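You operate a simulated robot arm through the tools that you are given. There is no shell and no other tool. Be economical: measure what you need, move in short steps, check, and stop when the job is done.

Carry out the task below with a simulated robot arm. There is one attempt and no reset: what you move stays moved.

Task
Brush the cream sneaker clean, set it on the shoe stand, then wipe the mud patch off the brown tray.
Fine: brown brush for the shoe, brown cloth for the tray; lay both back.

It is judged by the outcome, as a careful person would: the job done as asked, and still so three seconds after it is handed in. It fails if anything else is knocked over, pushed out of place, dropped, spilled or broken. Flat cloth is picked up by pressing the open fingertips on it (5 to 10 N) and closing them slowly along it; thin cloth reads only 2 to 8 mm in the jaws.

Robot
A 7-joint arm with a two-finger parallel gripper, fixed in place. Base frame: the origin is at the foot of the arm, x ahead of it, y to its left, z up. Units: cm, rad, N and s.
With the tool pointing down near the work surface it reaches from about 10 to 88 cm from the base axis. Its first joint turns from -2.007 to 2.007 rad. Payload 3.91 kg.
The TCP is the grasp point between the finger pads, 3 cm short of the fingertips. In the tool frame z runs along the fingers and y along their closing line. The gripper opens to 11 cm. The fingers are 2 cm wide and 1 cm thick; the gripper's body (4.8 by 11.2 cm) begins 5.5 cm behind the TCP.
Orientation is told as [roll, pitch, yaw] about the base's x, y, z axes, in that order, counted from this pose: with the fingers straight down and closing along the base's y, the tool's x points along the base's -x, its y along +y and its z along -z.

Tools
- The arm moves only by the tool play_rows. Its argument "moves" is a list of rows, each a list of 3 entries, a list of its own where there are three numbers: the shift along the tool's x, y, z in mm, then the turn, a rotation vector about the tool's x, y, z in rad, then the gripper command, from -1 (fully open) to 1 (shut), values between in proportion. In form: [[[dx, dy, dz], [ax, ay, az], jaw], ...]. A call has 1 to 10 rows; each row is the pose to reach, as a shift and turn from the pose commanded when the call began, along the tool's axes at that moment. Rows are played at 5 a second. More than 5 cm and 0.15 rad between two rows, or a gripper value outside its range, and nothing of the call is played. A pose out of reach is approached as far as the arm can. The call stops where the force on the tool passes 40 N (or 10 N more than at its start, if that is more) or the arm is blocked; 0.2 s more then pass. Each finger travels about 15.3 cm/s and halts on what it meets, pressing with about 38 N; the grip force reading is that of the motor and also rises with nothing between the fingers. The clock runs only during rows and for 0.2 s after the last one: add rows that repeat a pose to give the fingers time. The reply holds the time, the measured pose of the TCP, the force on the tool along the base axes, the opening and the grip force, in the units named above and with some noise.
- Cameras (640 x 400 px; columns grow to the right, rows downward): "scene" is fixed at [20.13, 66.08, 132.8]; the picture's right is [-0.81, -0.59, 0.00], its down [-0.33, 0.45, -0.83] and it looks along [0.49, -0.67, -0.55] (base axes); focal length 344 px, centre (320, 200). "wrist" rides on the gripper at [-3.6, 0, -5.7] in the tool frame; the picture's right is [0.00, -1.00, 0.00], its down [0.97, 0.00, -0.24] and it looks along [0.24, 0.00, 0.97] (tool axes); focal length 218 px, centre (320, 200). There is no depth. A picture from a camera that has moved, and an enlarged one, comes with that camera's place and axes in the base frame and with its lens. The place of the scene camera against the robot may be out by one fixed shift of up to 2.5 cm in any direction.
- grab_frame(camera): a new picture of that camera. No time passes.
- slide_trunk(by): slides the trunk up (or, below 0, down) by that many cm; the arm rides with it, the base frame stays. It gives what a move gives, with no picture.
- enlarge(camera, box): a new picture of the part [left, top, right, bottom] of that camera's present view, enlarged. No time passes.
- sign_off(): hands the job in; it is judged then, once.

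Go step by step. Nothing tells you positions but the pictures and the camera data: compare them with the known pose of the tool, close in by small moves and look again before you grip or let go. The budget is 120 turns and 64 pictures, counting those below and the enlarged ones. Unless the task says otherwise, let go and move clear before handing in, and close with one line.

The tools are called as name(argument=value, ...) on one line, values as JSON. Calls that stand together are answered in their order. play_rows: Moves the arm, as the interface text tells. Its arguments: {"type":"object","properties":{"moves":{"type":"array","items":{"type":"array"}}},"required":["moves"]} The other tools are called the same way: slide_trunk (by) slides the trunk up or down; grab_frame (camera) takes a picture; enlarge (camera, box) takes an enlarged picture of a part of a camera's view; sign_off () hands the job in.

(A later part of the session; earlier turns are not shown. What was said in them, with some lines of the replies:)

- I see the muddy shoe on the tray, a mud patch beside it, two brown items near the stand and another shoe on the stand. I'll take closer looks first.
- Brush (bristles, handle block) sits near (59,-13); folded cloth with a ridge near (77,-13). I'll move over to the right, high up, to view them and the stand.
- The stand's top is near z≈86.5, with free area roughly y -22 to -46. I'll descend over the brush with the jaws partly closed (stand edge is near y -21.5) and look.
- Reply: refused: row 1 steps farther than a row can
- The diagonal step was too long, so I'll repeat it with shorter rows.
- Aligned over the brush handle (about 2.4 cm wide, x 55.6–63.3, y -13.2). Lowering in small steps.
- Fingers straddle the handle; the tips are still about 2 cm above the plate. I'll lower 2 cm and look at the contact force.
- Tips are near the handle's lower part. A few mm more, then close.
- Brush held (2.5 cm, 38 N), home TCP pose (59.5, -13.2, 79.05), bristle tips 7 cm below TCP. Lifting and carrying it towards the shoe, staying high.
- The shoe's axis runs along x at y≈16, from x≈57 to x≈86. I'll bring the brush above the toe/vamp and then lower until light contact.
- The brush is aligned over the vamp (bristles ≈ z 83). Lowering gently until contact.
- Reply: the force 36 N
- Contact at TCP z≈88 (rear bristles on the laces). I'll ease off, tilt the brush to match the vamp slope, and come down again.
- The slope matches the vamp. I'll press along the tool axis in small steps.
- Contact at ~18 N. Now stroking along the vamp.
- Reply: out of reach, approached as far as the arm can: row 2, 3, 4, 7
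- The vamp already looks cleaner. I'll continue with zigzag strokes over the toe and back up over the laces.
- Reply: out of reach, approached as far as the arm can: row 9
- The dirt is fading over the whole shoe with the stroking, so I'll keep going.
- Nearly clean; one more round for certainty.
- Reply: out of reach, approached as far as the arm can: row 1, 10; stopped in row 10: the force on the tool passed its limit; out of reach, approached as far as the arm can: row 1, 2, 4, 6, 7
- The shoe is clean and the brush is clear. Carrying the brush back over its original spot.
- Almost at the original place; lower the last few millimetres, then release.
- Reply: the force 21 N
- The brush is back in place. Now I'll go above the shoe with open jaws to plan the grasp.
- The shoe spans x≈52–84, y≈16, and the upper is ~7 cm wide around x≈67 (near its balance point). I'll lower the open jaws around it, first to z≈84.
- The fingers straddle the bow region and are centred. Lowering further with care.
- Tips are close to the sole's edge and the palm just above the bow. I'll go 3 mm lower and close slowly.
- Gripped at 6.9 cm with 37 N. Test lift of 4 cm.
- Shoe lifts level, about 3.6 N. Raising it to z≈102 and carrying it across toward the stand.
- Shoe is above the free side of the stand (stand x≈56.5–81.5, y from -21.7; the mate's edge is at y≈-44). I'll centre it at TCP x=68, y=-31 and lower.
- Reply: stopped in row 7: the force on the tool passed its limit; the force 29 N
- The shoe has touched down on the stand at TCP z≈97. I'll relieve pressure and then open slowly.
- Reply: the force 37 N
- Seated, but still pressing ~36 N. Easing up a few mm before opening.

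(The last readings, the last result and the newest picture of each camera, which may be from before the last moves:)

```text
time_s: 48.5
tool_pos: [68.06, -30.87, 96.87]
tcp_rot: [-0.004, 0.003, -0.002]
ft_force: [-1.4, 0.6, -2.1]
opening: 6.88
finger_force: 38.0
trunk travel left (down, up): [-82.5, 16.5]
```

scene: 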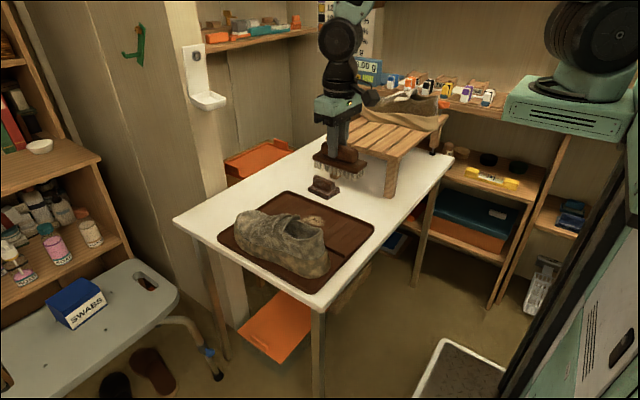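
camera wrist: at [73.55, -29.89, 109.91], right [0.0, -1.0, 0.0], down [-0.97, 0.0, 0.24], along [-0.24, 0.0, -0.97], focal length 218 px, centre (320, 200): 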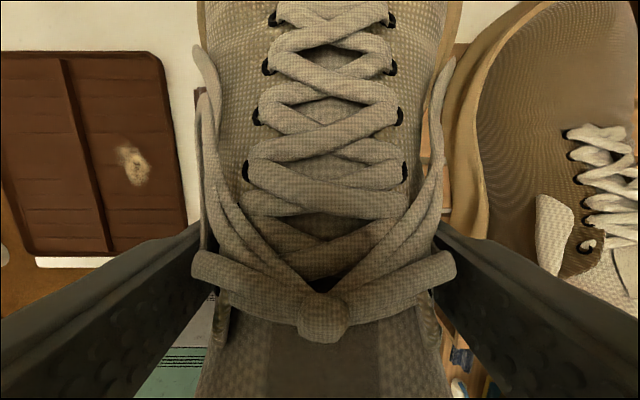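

Force is near neutral with the shoe resting. Opening slowly now, then straight up.

play_rows(moves=[[[0, 0, 0.5], [0, 0, 0], 0.2], [[0, 0, 0.5], [0, 0, 0], -0.2], [[0, 0, 0.5], [0, 0, 0], -0.4], [[0, 0, 0.5], [0, 0, 0], -0.7], [[0, 0, 0.5], [0, 0, 0], -1], [[0, 0, 0.5], [0, 0, 0], -1], [[0, 0, 0.5], [0, 0, 0], -1]])

play_rows(moves=[[[0, 0, -15], [0, 0, 0], -1], [[0, 0, -40], [0, 0, 0], -1], [[0, 0, -80], [0, 0, 0], -1], [[0, 0, -120], [0, 0, 0], -1], [[0, 0, -150], [0, 0, 0], -1]])

enlarge(camera="scene", box=[290, 60, 470, 210])

grab_frame(camera="wrist")

```text
time_s: 50.1
tool_pos: [68.11, -30.78, 97.02]
tcp_rot: [-0.002, 0.001, -0.001]
ft_force: [0.0, 0.3, -0.2]
opening: 11.01
finger_force: 0.1
trunk travel left (down, up): [-82.5, 16.5]
```

```text
time_s: 51.3
tool_pos: [67.89, -30.81, 112.12]
tcp_rot: [-0.004, -0.001, -0.001]
ft_force: [0.1, -0.1, -0.1]
opening: 11.01
finger_force: 0.0
trunk travel left (down, up): [-82.5, 16.5]
```

```text
2.67 times, centred on (380, 135) of scene
camera zoom: at [20.13, 66.08, 132.8], right [-0.81, -0.59, 0.0], down [-0.33, 0.45, -0.83], along [0.49, -0.67, -0.55], focal length 918 px, centre (160, 373)
```

zoom: 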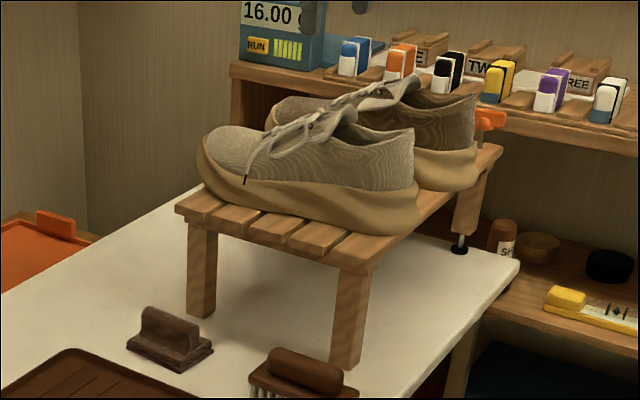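

```text
25 pictures are left
camera wrist: at [71.45, -30.75, 117.83], right [0.0, -1.0, 0.0], down [-0.97, 0.0, 0.24], along [-0.24, 0.0, -0.97], focal length 218 px, centre (320, 200)
```

wrist: 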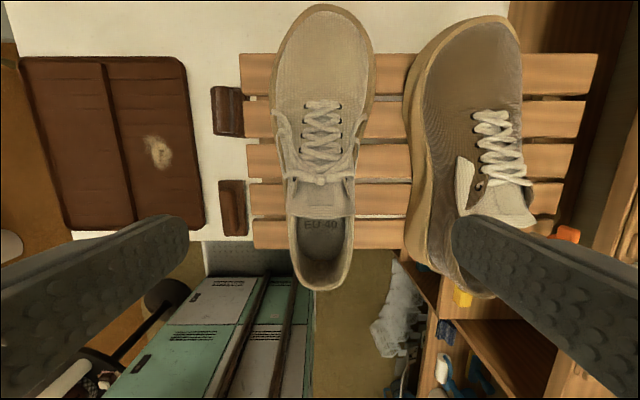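

The shoe sits stably beside its mate. Now for the cloth: moving above its ridge near (77,-13.7).

play_rows(moves=[[[-20, 40, 0], [0, 0, 0], -1], [[-40, 80, 0], [0, 0, 0], -0.6], [[-65, 120, 0], [0, 0, 0], -0.3], [[-90, 155, 0], [0, 0, 0], -0.3], [[-92, 171, 10], [0, 0, 0], -0.3], [[-92, 171, 55], [0, 0, 0], -0.3], [[-92, 171, 100], [0, 0, 0], -0.3], [[-92, 171, 145], [0, 0, 0], -0.3], [[-92, 171, 190], [0, 0, 0], -0.3], [[-92, 171, 235], [0, 0, 0], -0.3]])

grab_frame(camera="wrist")

enlarge(camera="scene", box=[270, 130, 370, 210])

```text
time_s: 53.5
tool_pos: [77.04, -13.57, 88.44]
tcp_rot: [-0.003, -0.003, -0.001]
ft_force: [-0.1, -0.7, 0.3]
opening: 7.16
finger_force: 0.0
trunk travel left (down, up): [-82.5, 16.5]
```

```text
24 pictures are left
camera wrist: at [80.55, -13.43, 94.19], right [0.0, -1.0, 0.0], down [-0.97, 0.0, 0.24], along [-0.24, 0.0, -0.97], focal length 218 px, centre (320, 200)
```

wrist: 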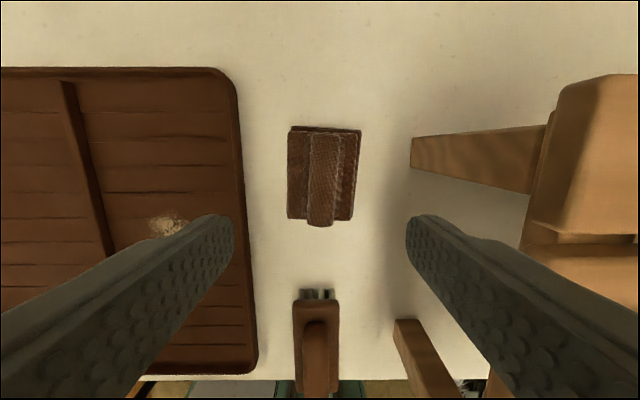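

```text
5.00 times, centred on (320, 170) of scene
camera zoom: at [20.13, 66.08, 132.8], right [-0.81, -0.59, 0.0], down [-0.33, 0.45, -0.83], along [0.49, -0.67, -0.55], focal length 1721 px, centre (320, 350)
```

zoom: 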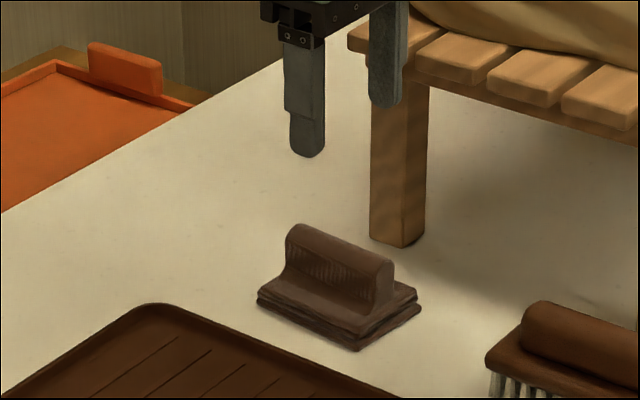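

Ridge at about (77.8,-13.8), top z≈77. Lowering around it.

play_rows(moves=[[[-7, -3, 40], [0, 0, 0], -0.3], [[-7, -3, 75], [0, 0, 0], -0.3], [[-7, -3, 95], [0, 0, 0], -0.3], [[-7, -3, 103], [0, 0, 0], -0.3], [[-7, -3, 103], [0, 0, 0], -0.3]])

enlarge(camera="scene", box=[270, 130, 370, 210])

```text
time_s: 54.7
tool_pos: [78.07, -14.16, 78.01]
tcp_rot: [-0.004, -0.003, -0.002]
ft_force: [-0.3, 0.8, -0.3]
opening: 7.19
finger_force: 0.1
trunk travel left (down, up): [-82.5, 16.5]
```

```text
5.00 times, centred on (320, 170) of scene
camera zoom: at [20.13, 66.08, 132.8], right [-0.81, -0.59, 0.0], down [-0.33, 0.45, -0.83], along [0.49, -0.67, -0.55], focal length 1721 px, centre (320, 350)
```

zoom: 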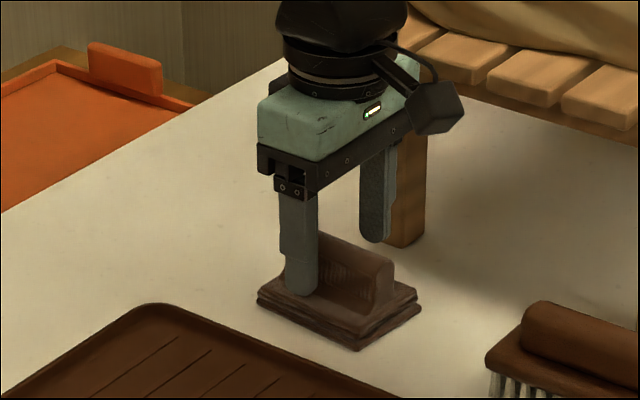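

Another 8 mm, then close on the ridge.

play_rows(moves=[[[1, 2, 4], [0, 0, 0], -0.3], [[1, 2, 8], [0, 0, 0], -0.3], [[1, 2, 8], [0, 0, 0], 0], [[1, 2, 8], [0, 0, 0], 0.25], [[1, 2, 8], [0, 0, 0], 0.5], [[1, 2, 8], [0, 0, 0], 0.75], [[1, 2, 8], [0, 0, 0], 1], [[1, 2, 8], [0, 0, 0], 1], [[1, 2, 8], [0, 0, 0], 1]])

enlarge(camera="scene", box=[270, 130, 370, 210])

```text
time_s: 56.7
tool_pos: [77.96, -13.97, 77.35]
tcp_rot: [-0.004, -0.003, -0.002]
ft_force: [-0.6, -0.3, 1.3]
opening: 2.28
finger_force: 37.8
trunk travel left (down, up): [-82.5, 16.5]
```

```text
5.00 times, centred on (320, 170) of scene
camera zoom: at [20.13, 66.08, 132.8], right [-0.81, -0.59, 0.0], down [-0.33, 0.45, -0.83], along [0.49, -0.67, -0.55], focal length 1721 px, centre (320, 350)
```

zoom: 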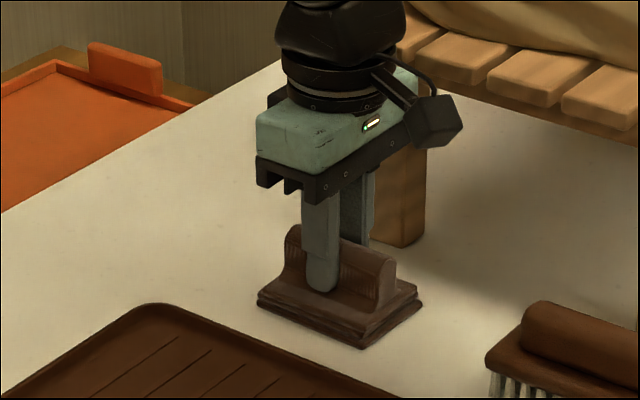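

Cloth held (2.28 cm); home TCP pose (77.9,-13.95,77.3). Lifting and moving above the mud patch near (70.7,1.7).

play_rows(moves=[[[0, 0, -25], [0, 0, 0], 1], [[0, 0, -60], [0, 0, 0], 1], [[15, 38, -70], [0, 0, 0], 1], [[35, 80, -70], [0, 0, 0], 1], [[55, 120, -70], [0, 0, 0], 1], [[72, 155, -70], [0, 0, 0], 1], [[72, 157, -40], [0, 0, 0], 1], [[72, 157, -40], [0, 0, 0], 1]])

enlarge(camera="scene", box=[210, 150, 390, 290])

grab_frame(camera="wrist")

```text
time_s: 58.5
tool_pos: [70.75, 1.76, 81.28]
tcp_rot: [-0.005, -0.002, -0.001]
ft_force: [0.0, -1.2, -1.0]
opening: 2.31
finger_force: 37.7
trunk travel left (down, up): [-82.5, 16.5]
```

```text
2.86 times, centred on (300, 220) of scene
camera zoom: at [20.13, 66.08, 132.8], right [-0.81, -0.59, 0.0], down [-0.33, 0.45, -0.83], along [0.49, -0.67, -0.55], focal length 983 px, centre (377, 143)
```

zoom: 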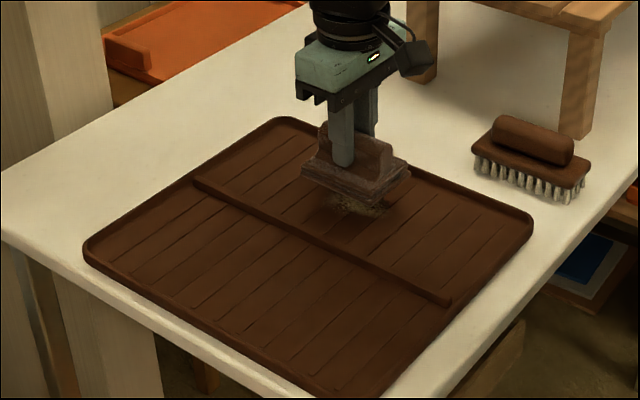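

```text
19 pictures are left
camera wrist: at [74.28, 1.89, 86.98], right [0.0, -1.0, 0.0], down [-0.97, 0.0, 0.24], along [-0.24, 0.0, -0.97], focal length 218 px, centre (320, 200)
```

wrist: 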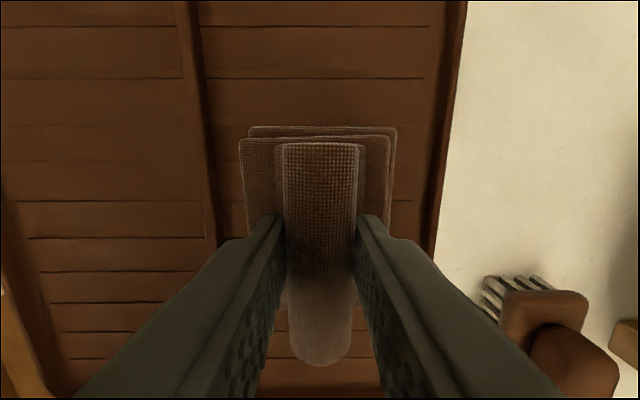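

The cloth hovers over the patch. Lowering to light contact.

play_rows(moves=[[[0, 0, 12], [0, 0, 0], 1], [[0, 0, 22], [0, 0, 0], 1], [[0, 0, 27], [0, 0, 0], 1], [[0, 0, 30], [0, 0, 0], 1], [[0, 0, 30], [0, 0, 0], 1]])

```text
time_s: 59.7
tool_pos: [70.79, 1.77, 78.26]
tcp_rot: [-0.005, -0.002, -0.001]
ft_force: [0.5, 0.2, 0.3]
opening: 2.3
finger_force: 38.0
trunk travel left (down, up): [-82.5, 16.5]
```

play_rows(moves=[[[0, 0, 2], [0, 0, 0], 1], [[0, 0, 4], [0, 0, 0], 1], [[0, 0, 4], [0, 0, 0], 1]])

```text
time_s: 60.5
tool_pos: [70.81, 1.96, 77.7]
tcp_rot: [-0.003, 0.0, -0.001]
ft_force: [0.0, 0.3, -0.6]
opening: 2.29
finger_force: 37.8
trunk travel left (down, up): [-82.5, 16.5]
```

play_rows(moves=[[[0, 0, 1.5], [0, 0, 0], 1], [[0, 0, 3], [0, 0, 0], 1], [[0, 0, 3], [0, 0, 0], 1]])

```text
time_s: 61.3
tool_pos: [70.67, 1.9, 77.79]
tcp_rot: [-0.003, -0.004, -0.002]
ft_force: [-1.4, -2.4, 29.2]
opening: 2.3
finger_force: 38.5
trunk travel left (down, up): [-82.5, 16.5]
```

Contact made (29 N); backing off to ~12 N and wiping in strokes over the patch.

play_rows(moves=[[[0, 0, -1.3], [0, 0, 0], 1], [[-20, 0, -1.3], [0, 0, 0], 1], [[-40, 0, -1.3], [0, 0, 0], 1], [[-20, 0, -1.3], [0, 0, 0], 1], [[0, 0, -1.3], [0, 0, 0], 1], [[20, 0, -1.3], [0, 0, 0], 1], [[40, 0, -1.3], [0, 0, 0], 1], [[20, 10, -1.3], [0, 0, 0], 1], [[0, 15, -1.3], [0, 0, 0], 1], [[-20, 15, -1.3], [0, 0, 0], 1]])

play_rows(moves=[[[20, 0, 0], [0, 0, 0], 1], [[40, 0, 0], [0, 0, 0], 1], [[50, -15, 0], [0, 0, 0], 1], [[40, -30, 0], [0, 0, 0], 1], [[20, -30, 0], [0, 0, 0], 1], [[0, -30, 0], [0, 0, 0], 1], [[-15, -15, 0], [0, 0, 0], 1], [[10, -15, 0], [0, 0, 0], 1], [[30, -15, 0], [0, 0, 0], 1], [[55, -15, 0], [0, 0, 0], 1]])

enlarge(camera="scene", box=[210, 150, 390, 290])

```text
time_s: 61.8
tool_pos: [70.89, 1.9, 77.69]
tcp_rot: [-0.006, 0.009, 0.0]
ft_force: [-11.0, -3.8, 25.6]
opening: 2.29
finger_force: 38.0
trunk travel left (down, up): [-82.5, 16.5]
stopped in row 2: the force on the tool passed its limit (the readings are from after the stop); the commanded pose is now the measured one
```

```text
time_s: 62.9
tool_pos: [66.94, -0.92, 77.73]
tcp_rot: [-0.001, 0.018, 0.003]
ft_force: [-9.6, 2.2, 22.8]
opening: 2.32
finger_force: 38.3
trunk travel left (down, up): [-82.5, 16.5]
stopped in row 5: the force on the tool passed its limit (the readings are from after the stop); the commanded pose is now the measured one
```

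```text
2.86 times, centred on (300, 220) of scene
camera zoom: at [20.13, 66.08, 132.8], right [-0.81, -0.59, 0.0], down [-0.33, 0.45, -0.83], along [0.49, -0.67, -0.55], focal length 983 px, centre (377, 143)
```

zoom: 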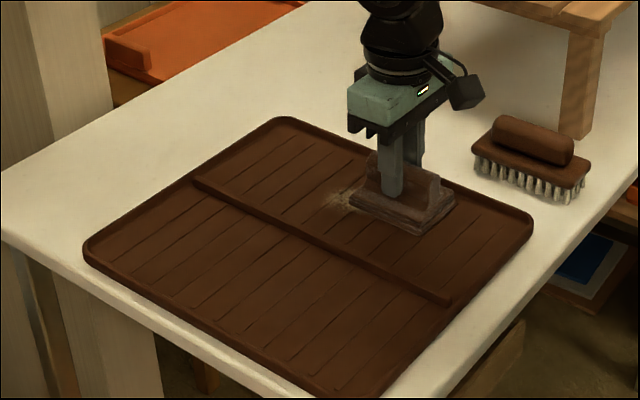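

The patch is fading, but the pressure is too high. Easing up 2 mm and checking the force.

play_rows(moves=[[[0, 0, -2], [0, -0.015, 0], 1], [[-10, 5, -2], [0, -0.015, 0], 1], [[-20, 15, -2], [0, -0.015, 0], 1], [[-30, 20, -2], [0, -0.015, 0], 1]])

```text
time_s: 63.9
tool_pos: [70.13, 0.86, 77.53]
tcp_rot: [-0.005, 0.005, 0.002]
ft_force: [-10.9, -7.2, 17.3]
opening: 2.29
finger_force: 38.4
trunk travel left (down, up): [-82.5, 16.5]
```

play_rows(moves=[[[0, 5, -0.5], [0, 0, 0], 1], [[-15, 10, -0.7], [0, 0, 0], 1], [[-30, 10, -0.7], [0, 0, 0], 1], [[-45, 10, -0.7], [0, 0, 0], 1], [[-25, 10, -0.5], [0, 0, 0], 1], [[-5, 10, -0.5], [0, 0, 0], 1], [[15, 10, -0.5], [0, 0, 0], 1], [[30, 15, -0.5], [0, 0, 0], 1], [[10, 20, -0.5], [0, 0, 0], 1], [[-10, 20, -0.5], [0, 0, 0], 1]])

enlarge(camera="scene", box=[210, 150, 390, 290])

```text
time_s: 66.1
tool_pos: [71.17, 3.28, 77.81]
tcp_rot: [-0.001, 0.006, 0.003]
ft_force: [-4.4, 0.8, 6.0]
opening: 2.3
finger_force: 38.0
trunk travel left (down, up): [-82.5, 16.5]
```

```text
2.86 times, centred on (300, 220) of scene
camera zoom: at [20.13, 66.08, 132.8], right [-0.81, -0.59, 0.0], down [-0.33, 0.45, -0.83], along [0.49, -0.67, -0.55], focal length 983 px, centre (377, 143)
```

zoom: 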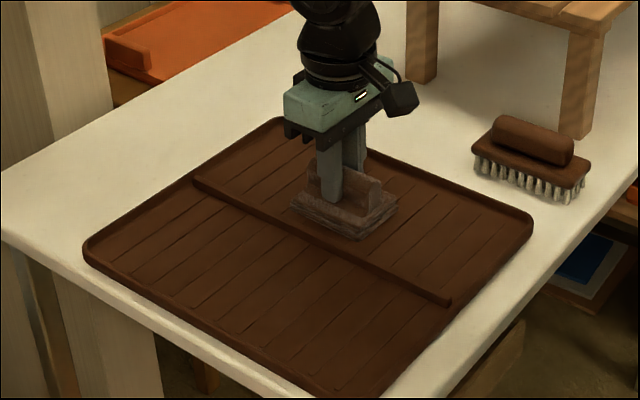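

Good force now (6 N). A few more strokes, then lift off to inspect.

play_rows(moves=[[[-20, 0, 0], [0, 0, 0], 1], [[-40, -5, 0], [0, 0, 0], 1], [[-20, -15, 0], [0, 0, 0], 1], [[0, -15, 0], [0, 0, 0], 1], [[20, -15, 0], [0, 0, 0], 1], [[35, -20, 0], [0, 0, 0], 1], [[15, -28, 0], [0, 0, 0], 1], [[-5, -28, 0], [0, 0, 0], 1], [[-25, -25, 0], [0, 0, 0], 1], [[0, -15, 0], [0, 0, 0], 1]])

play_rows(moves=[[[20, 0, 0], [0, 0, 0], 1], [[0, 5, 0], [0, 0, 0], 1], [[-20, 0, 0], [0, 0, 0], 1], [[0, 0, 0], [0, 0, 0], 1], [[0, 0, -20], [0, 0, 0], 1], [[0, -40, -50], [0, 0, 0], 1], [[0, -85, -60], [0, 0, 0], 1]])

enlarge(camera="scene", box=[210, 150, 390, 290])

enlarge(camera="scene", box=[280, 190, 350, 240])

```text
time_s: 68.3
tool_pos: [71.11, 1.72, 77.79]
tcp_rot: [-0.002, 0.004, 0.002]
ft_force: [2.9, 0.9, 3.1]
opening: 2.27
finger_force: 37.9
trunk travel left (down, up): [-82.5, 16.5]
```

```text
time_s: 68.8
tool_pos: [69.76, 1.54, 77.78]
tcp_rot: [-0.007, 0.02, 0.002]
ft_force: [-10.7, -3.9, 25.1]
opening: 2.3
finger_force: 37.8
trunk travel left (down, up): [-82.5, 16.5]
stopped in row 2: the force on the tool passed its limit (the readings are from after the stop); the commanded pose is now the measured one
```

```text
2.86 times, centred on (300, 220) of scene
camera zoom: at [20.13, 66.08, 132.8], right [-0.81, -0.59, 0.0], down [-0.33, 0.45, -0.83], along [0.49, -0.67, -0.55], focal length 983 px, centre (377, 143)
```

zoom: 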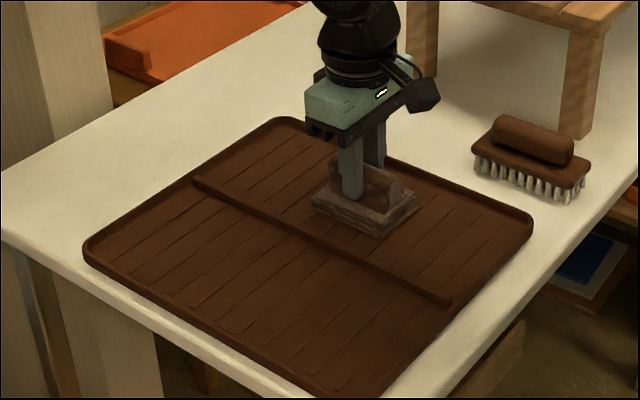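

```text
8.00 times, centred on (315, 215) of scene
camera zoom: at [20.13, 66.08, 132.8], right [-0.81, -0.59, 0.0], down [-0.33, 0.45, -0.83], along [0.49, -0.67, -0.55], focal length 2754 px, centre (360, 80)
```

zoom: 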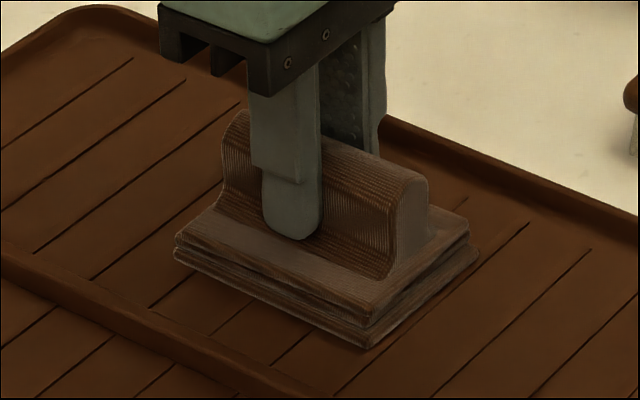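

Visible area looks clean. Lifting off and moving aside to inspect where the patch was.

play_rows(moves=[[[0, 0, -15], [0, -0.018, 0], 1], [[0, 0, -50], [0, -0.018, 0], 1], [[-15, -40, -70], [0, -0.018, 0], 1], [[-40, -80, -70], [0, -0.018, 0], 1], [[-65, -120, -70], [0, -0.018, 0], 1], [[-80, -155, -70], [0, -0.018, 0], 1], [[-80, -155, -70], [0, -0.018, 0], 1]])

enlarge(camera="scene", box=[210, 150, 390, 290])

```text
time_s: 70.4
tool_pos: [78.23, -13.46, 84.57]
tcp_rot: [-0.009, 0.002, 0.002]
ft_force: [-0.2, 0.6, 0.8]
opening: 2.31
finger_force: 38.4
trunk travel left (down, up): [-82.5, 16.5]
```

```text
2.86 times, centred on (300, 220) of scene
camera zoom: at [20.13, 66.08, 132.8], right [-0.81, -0.59, 0.0], down [-0.33, 0.45, -0.83], along [0.49, -0.67, -0.55], focal length 983 px, centre (377, 143)
```

zoom: 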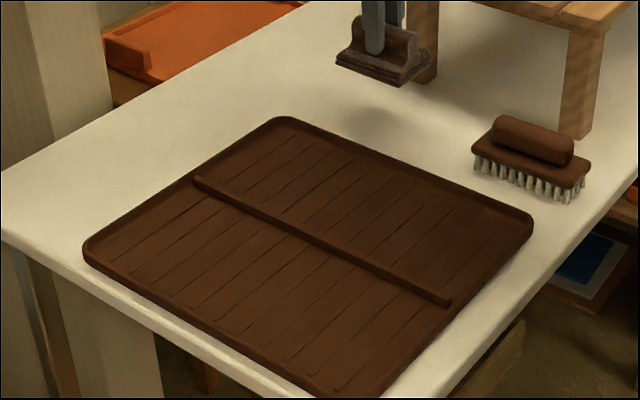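

The patch is gone. Lowering the cloth to its original spot.

play_rows(moves=[[[3, -5, 30], [-0.006, 0, 0], 1], [[3, -5, 55], [-0.006, 0, 0], 1], [[3, -5, 66], [-0.006, 0, 0], 1], [[3, -5, 71], [-0.006, 0, 0], 1], [[3, -5, 71], [-0.006, 0, 0], 1]])

enlarge(camera="scene", box=[270, 130, 370, 210])

```text
time_s: 71.6
tool_pos: [77.78, -14.18, 77.38]
tcp_rot: [-0.001, 0.002, 0.002]
ft_force: [-0.9, 0.5, -0.6]
opening: 2.31
finger_force: 37.7
trunk travel left (down, up): [-82.5, 16.5]
```

```text
5.00 times, centred on (320, 170) of scene
camera zoom: at [20.13, 66.08, 132.8], right [-0.81, -0.59, 0.0], down [-0.33, 0.45, -0.83], along [0.49, -0.67, -0.55], focal length 1721 px, centre (320, 350)
```

zoom: 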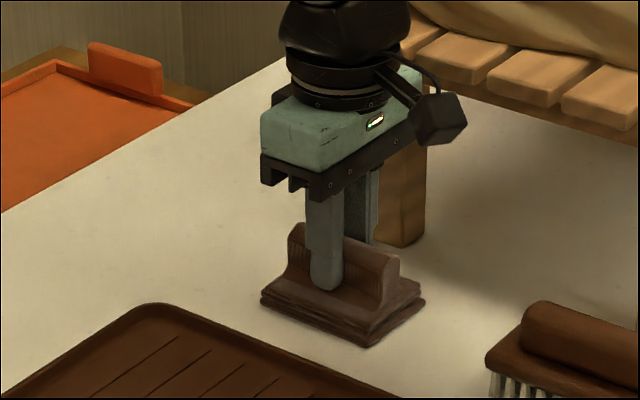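

Back where it was. A couple of mm lower to touch, then release and rise.

play_rows(moves=[[[0, 0, 1.5], [0, 0, 0], 1], [[0, 0, 1.5], [0, 0, 0], 1], [[0, 0, 1.5], [0, 0, 0], 0.4], [[0, 0, 1.5], [0, 0, 0], 0.1], [[0, 0, 1.5], [0, 0, 0], -0.2], [[0, 0, 1.5], [0, 0, 0], -0.2], [[0, 0, -35], [0, 0, 0], -0.2], [[0, 0, -80], [0, 0, 0], -0.2], [[0, 0, -125], [0, 0, 0], -0.2], [[0, 0, -170], [0, 0, 0], -0.2]])

play_rows(moves=[[[0, 0, -45], [0, 0, 0], -0.2], [[0, 30, -80], [0, 0, 0], -0.2], [[40, 50, -100], [0, 0, 0], -0.2], [[80, 60, -100], [0, 0, 0], -0.2], [[80, 60, -100], [0, 0, 0], -0.2]])

grab_frame(camera="scene")

grab_frame(camera="wrist")

enlarge(camera="scene", box=[210, 60, 470, 285])

```text
time_s: 73.8
tool_pos: [77.85, -14.28, 94.22]
tcp_rot: [-0.001, 0.003, 0.002]
ft_force: [1.1, 0.3, 0.7]
opening: 6.59
finger_force: 0.0
trunk travel left (down, up): [-82.5, 16.5]
```

```text
time_s: 75.0
tool_pos: [69.75, -7.72, 104.25]
tcp_rot: [-0.001, 0.002, 0.002]
ft_force: [0.3, 0.8, 0.1]
opening: 6.6
finger_force: 0.0
trunk travel left (down, up): [-82.5, 16.5]
```

```text
12 pictures are left
```

scene: 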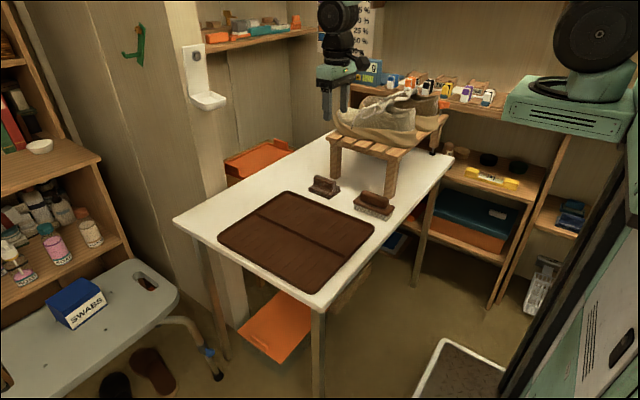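

```text
11 pictures are left
camera wrist: at [73.34, -7.7, 109.99], right [0.0, -1.0, 0.0], down [-0.97, 0.0, 0.24], along [-0.24, 0.0, -0.97], focal length 218 px, centre (320, 200)
```

wrist: 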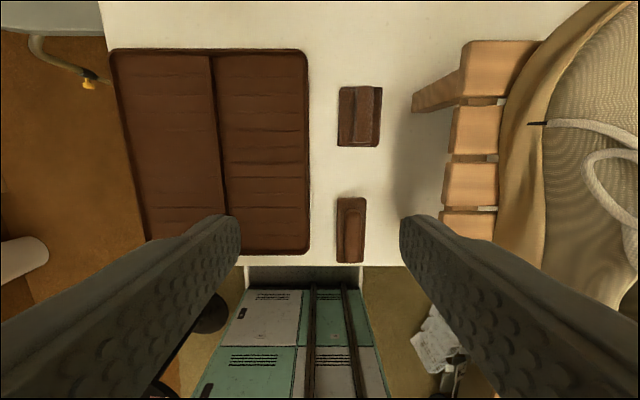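

```text
1.78 times, centred on (340, 172) of scene
camera zoom: at [20.13, 66.08, 132.8], right [-0.81, -0.59, 0.0], down [-0.33, 0.45, -0.83], along [0.49, -0.67, -0.55], focal length 612 px, centre (284, 249)
```

zoom: 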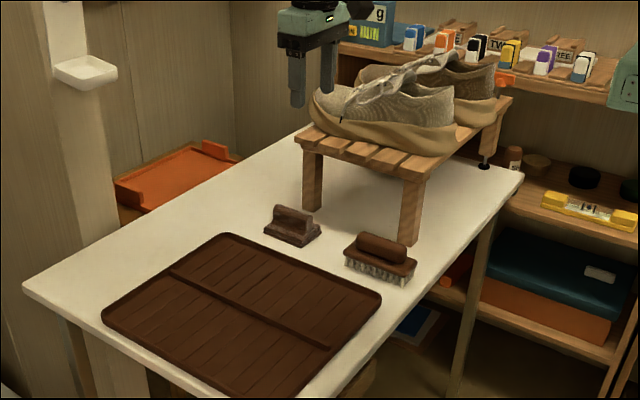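

The sneaker is clean and on the stand, the tray is clean, both the brush and cloth are back in place, and the gripper is clear.

sign_off()

```text
The job is handed in.
```

The job is done and handed in: the cream sneaker is brushed clean and on the shoe stand, the mud patch is wiped off the tray, and the brush and cloth are back where they started.
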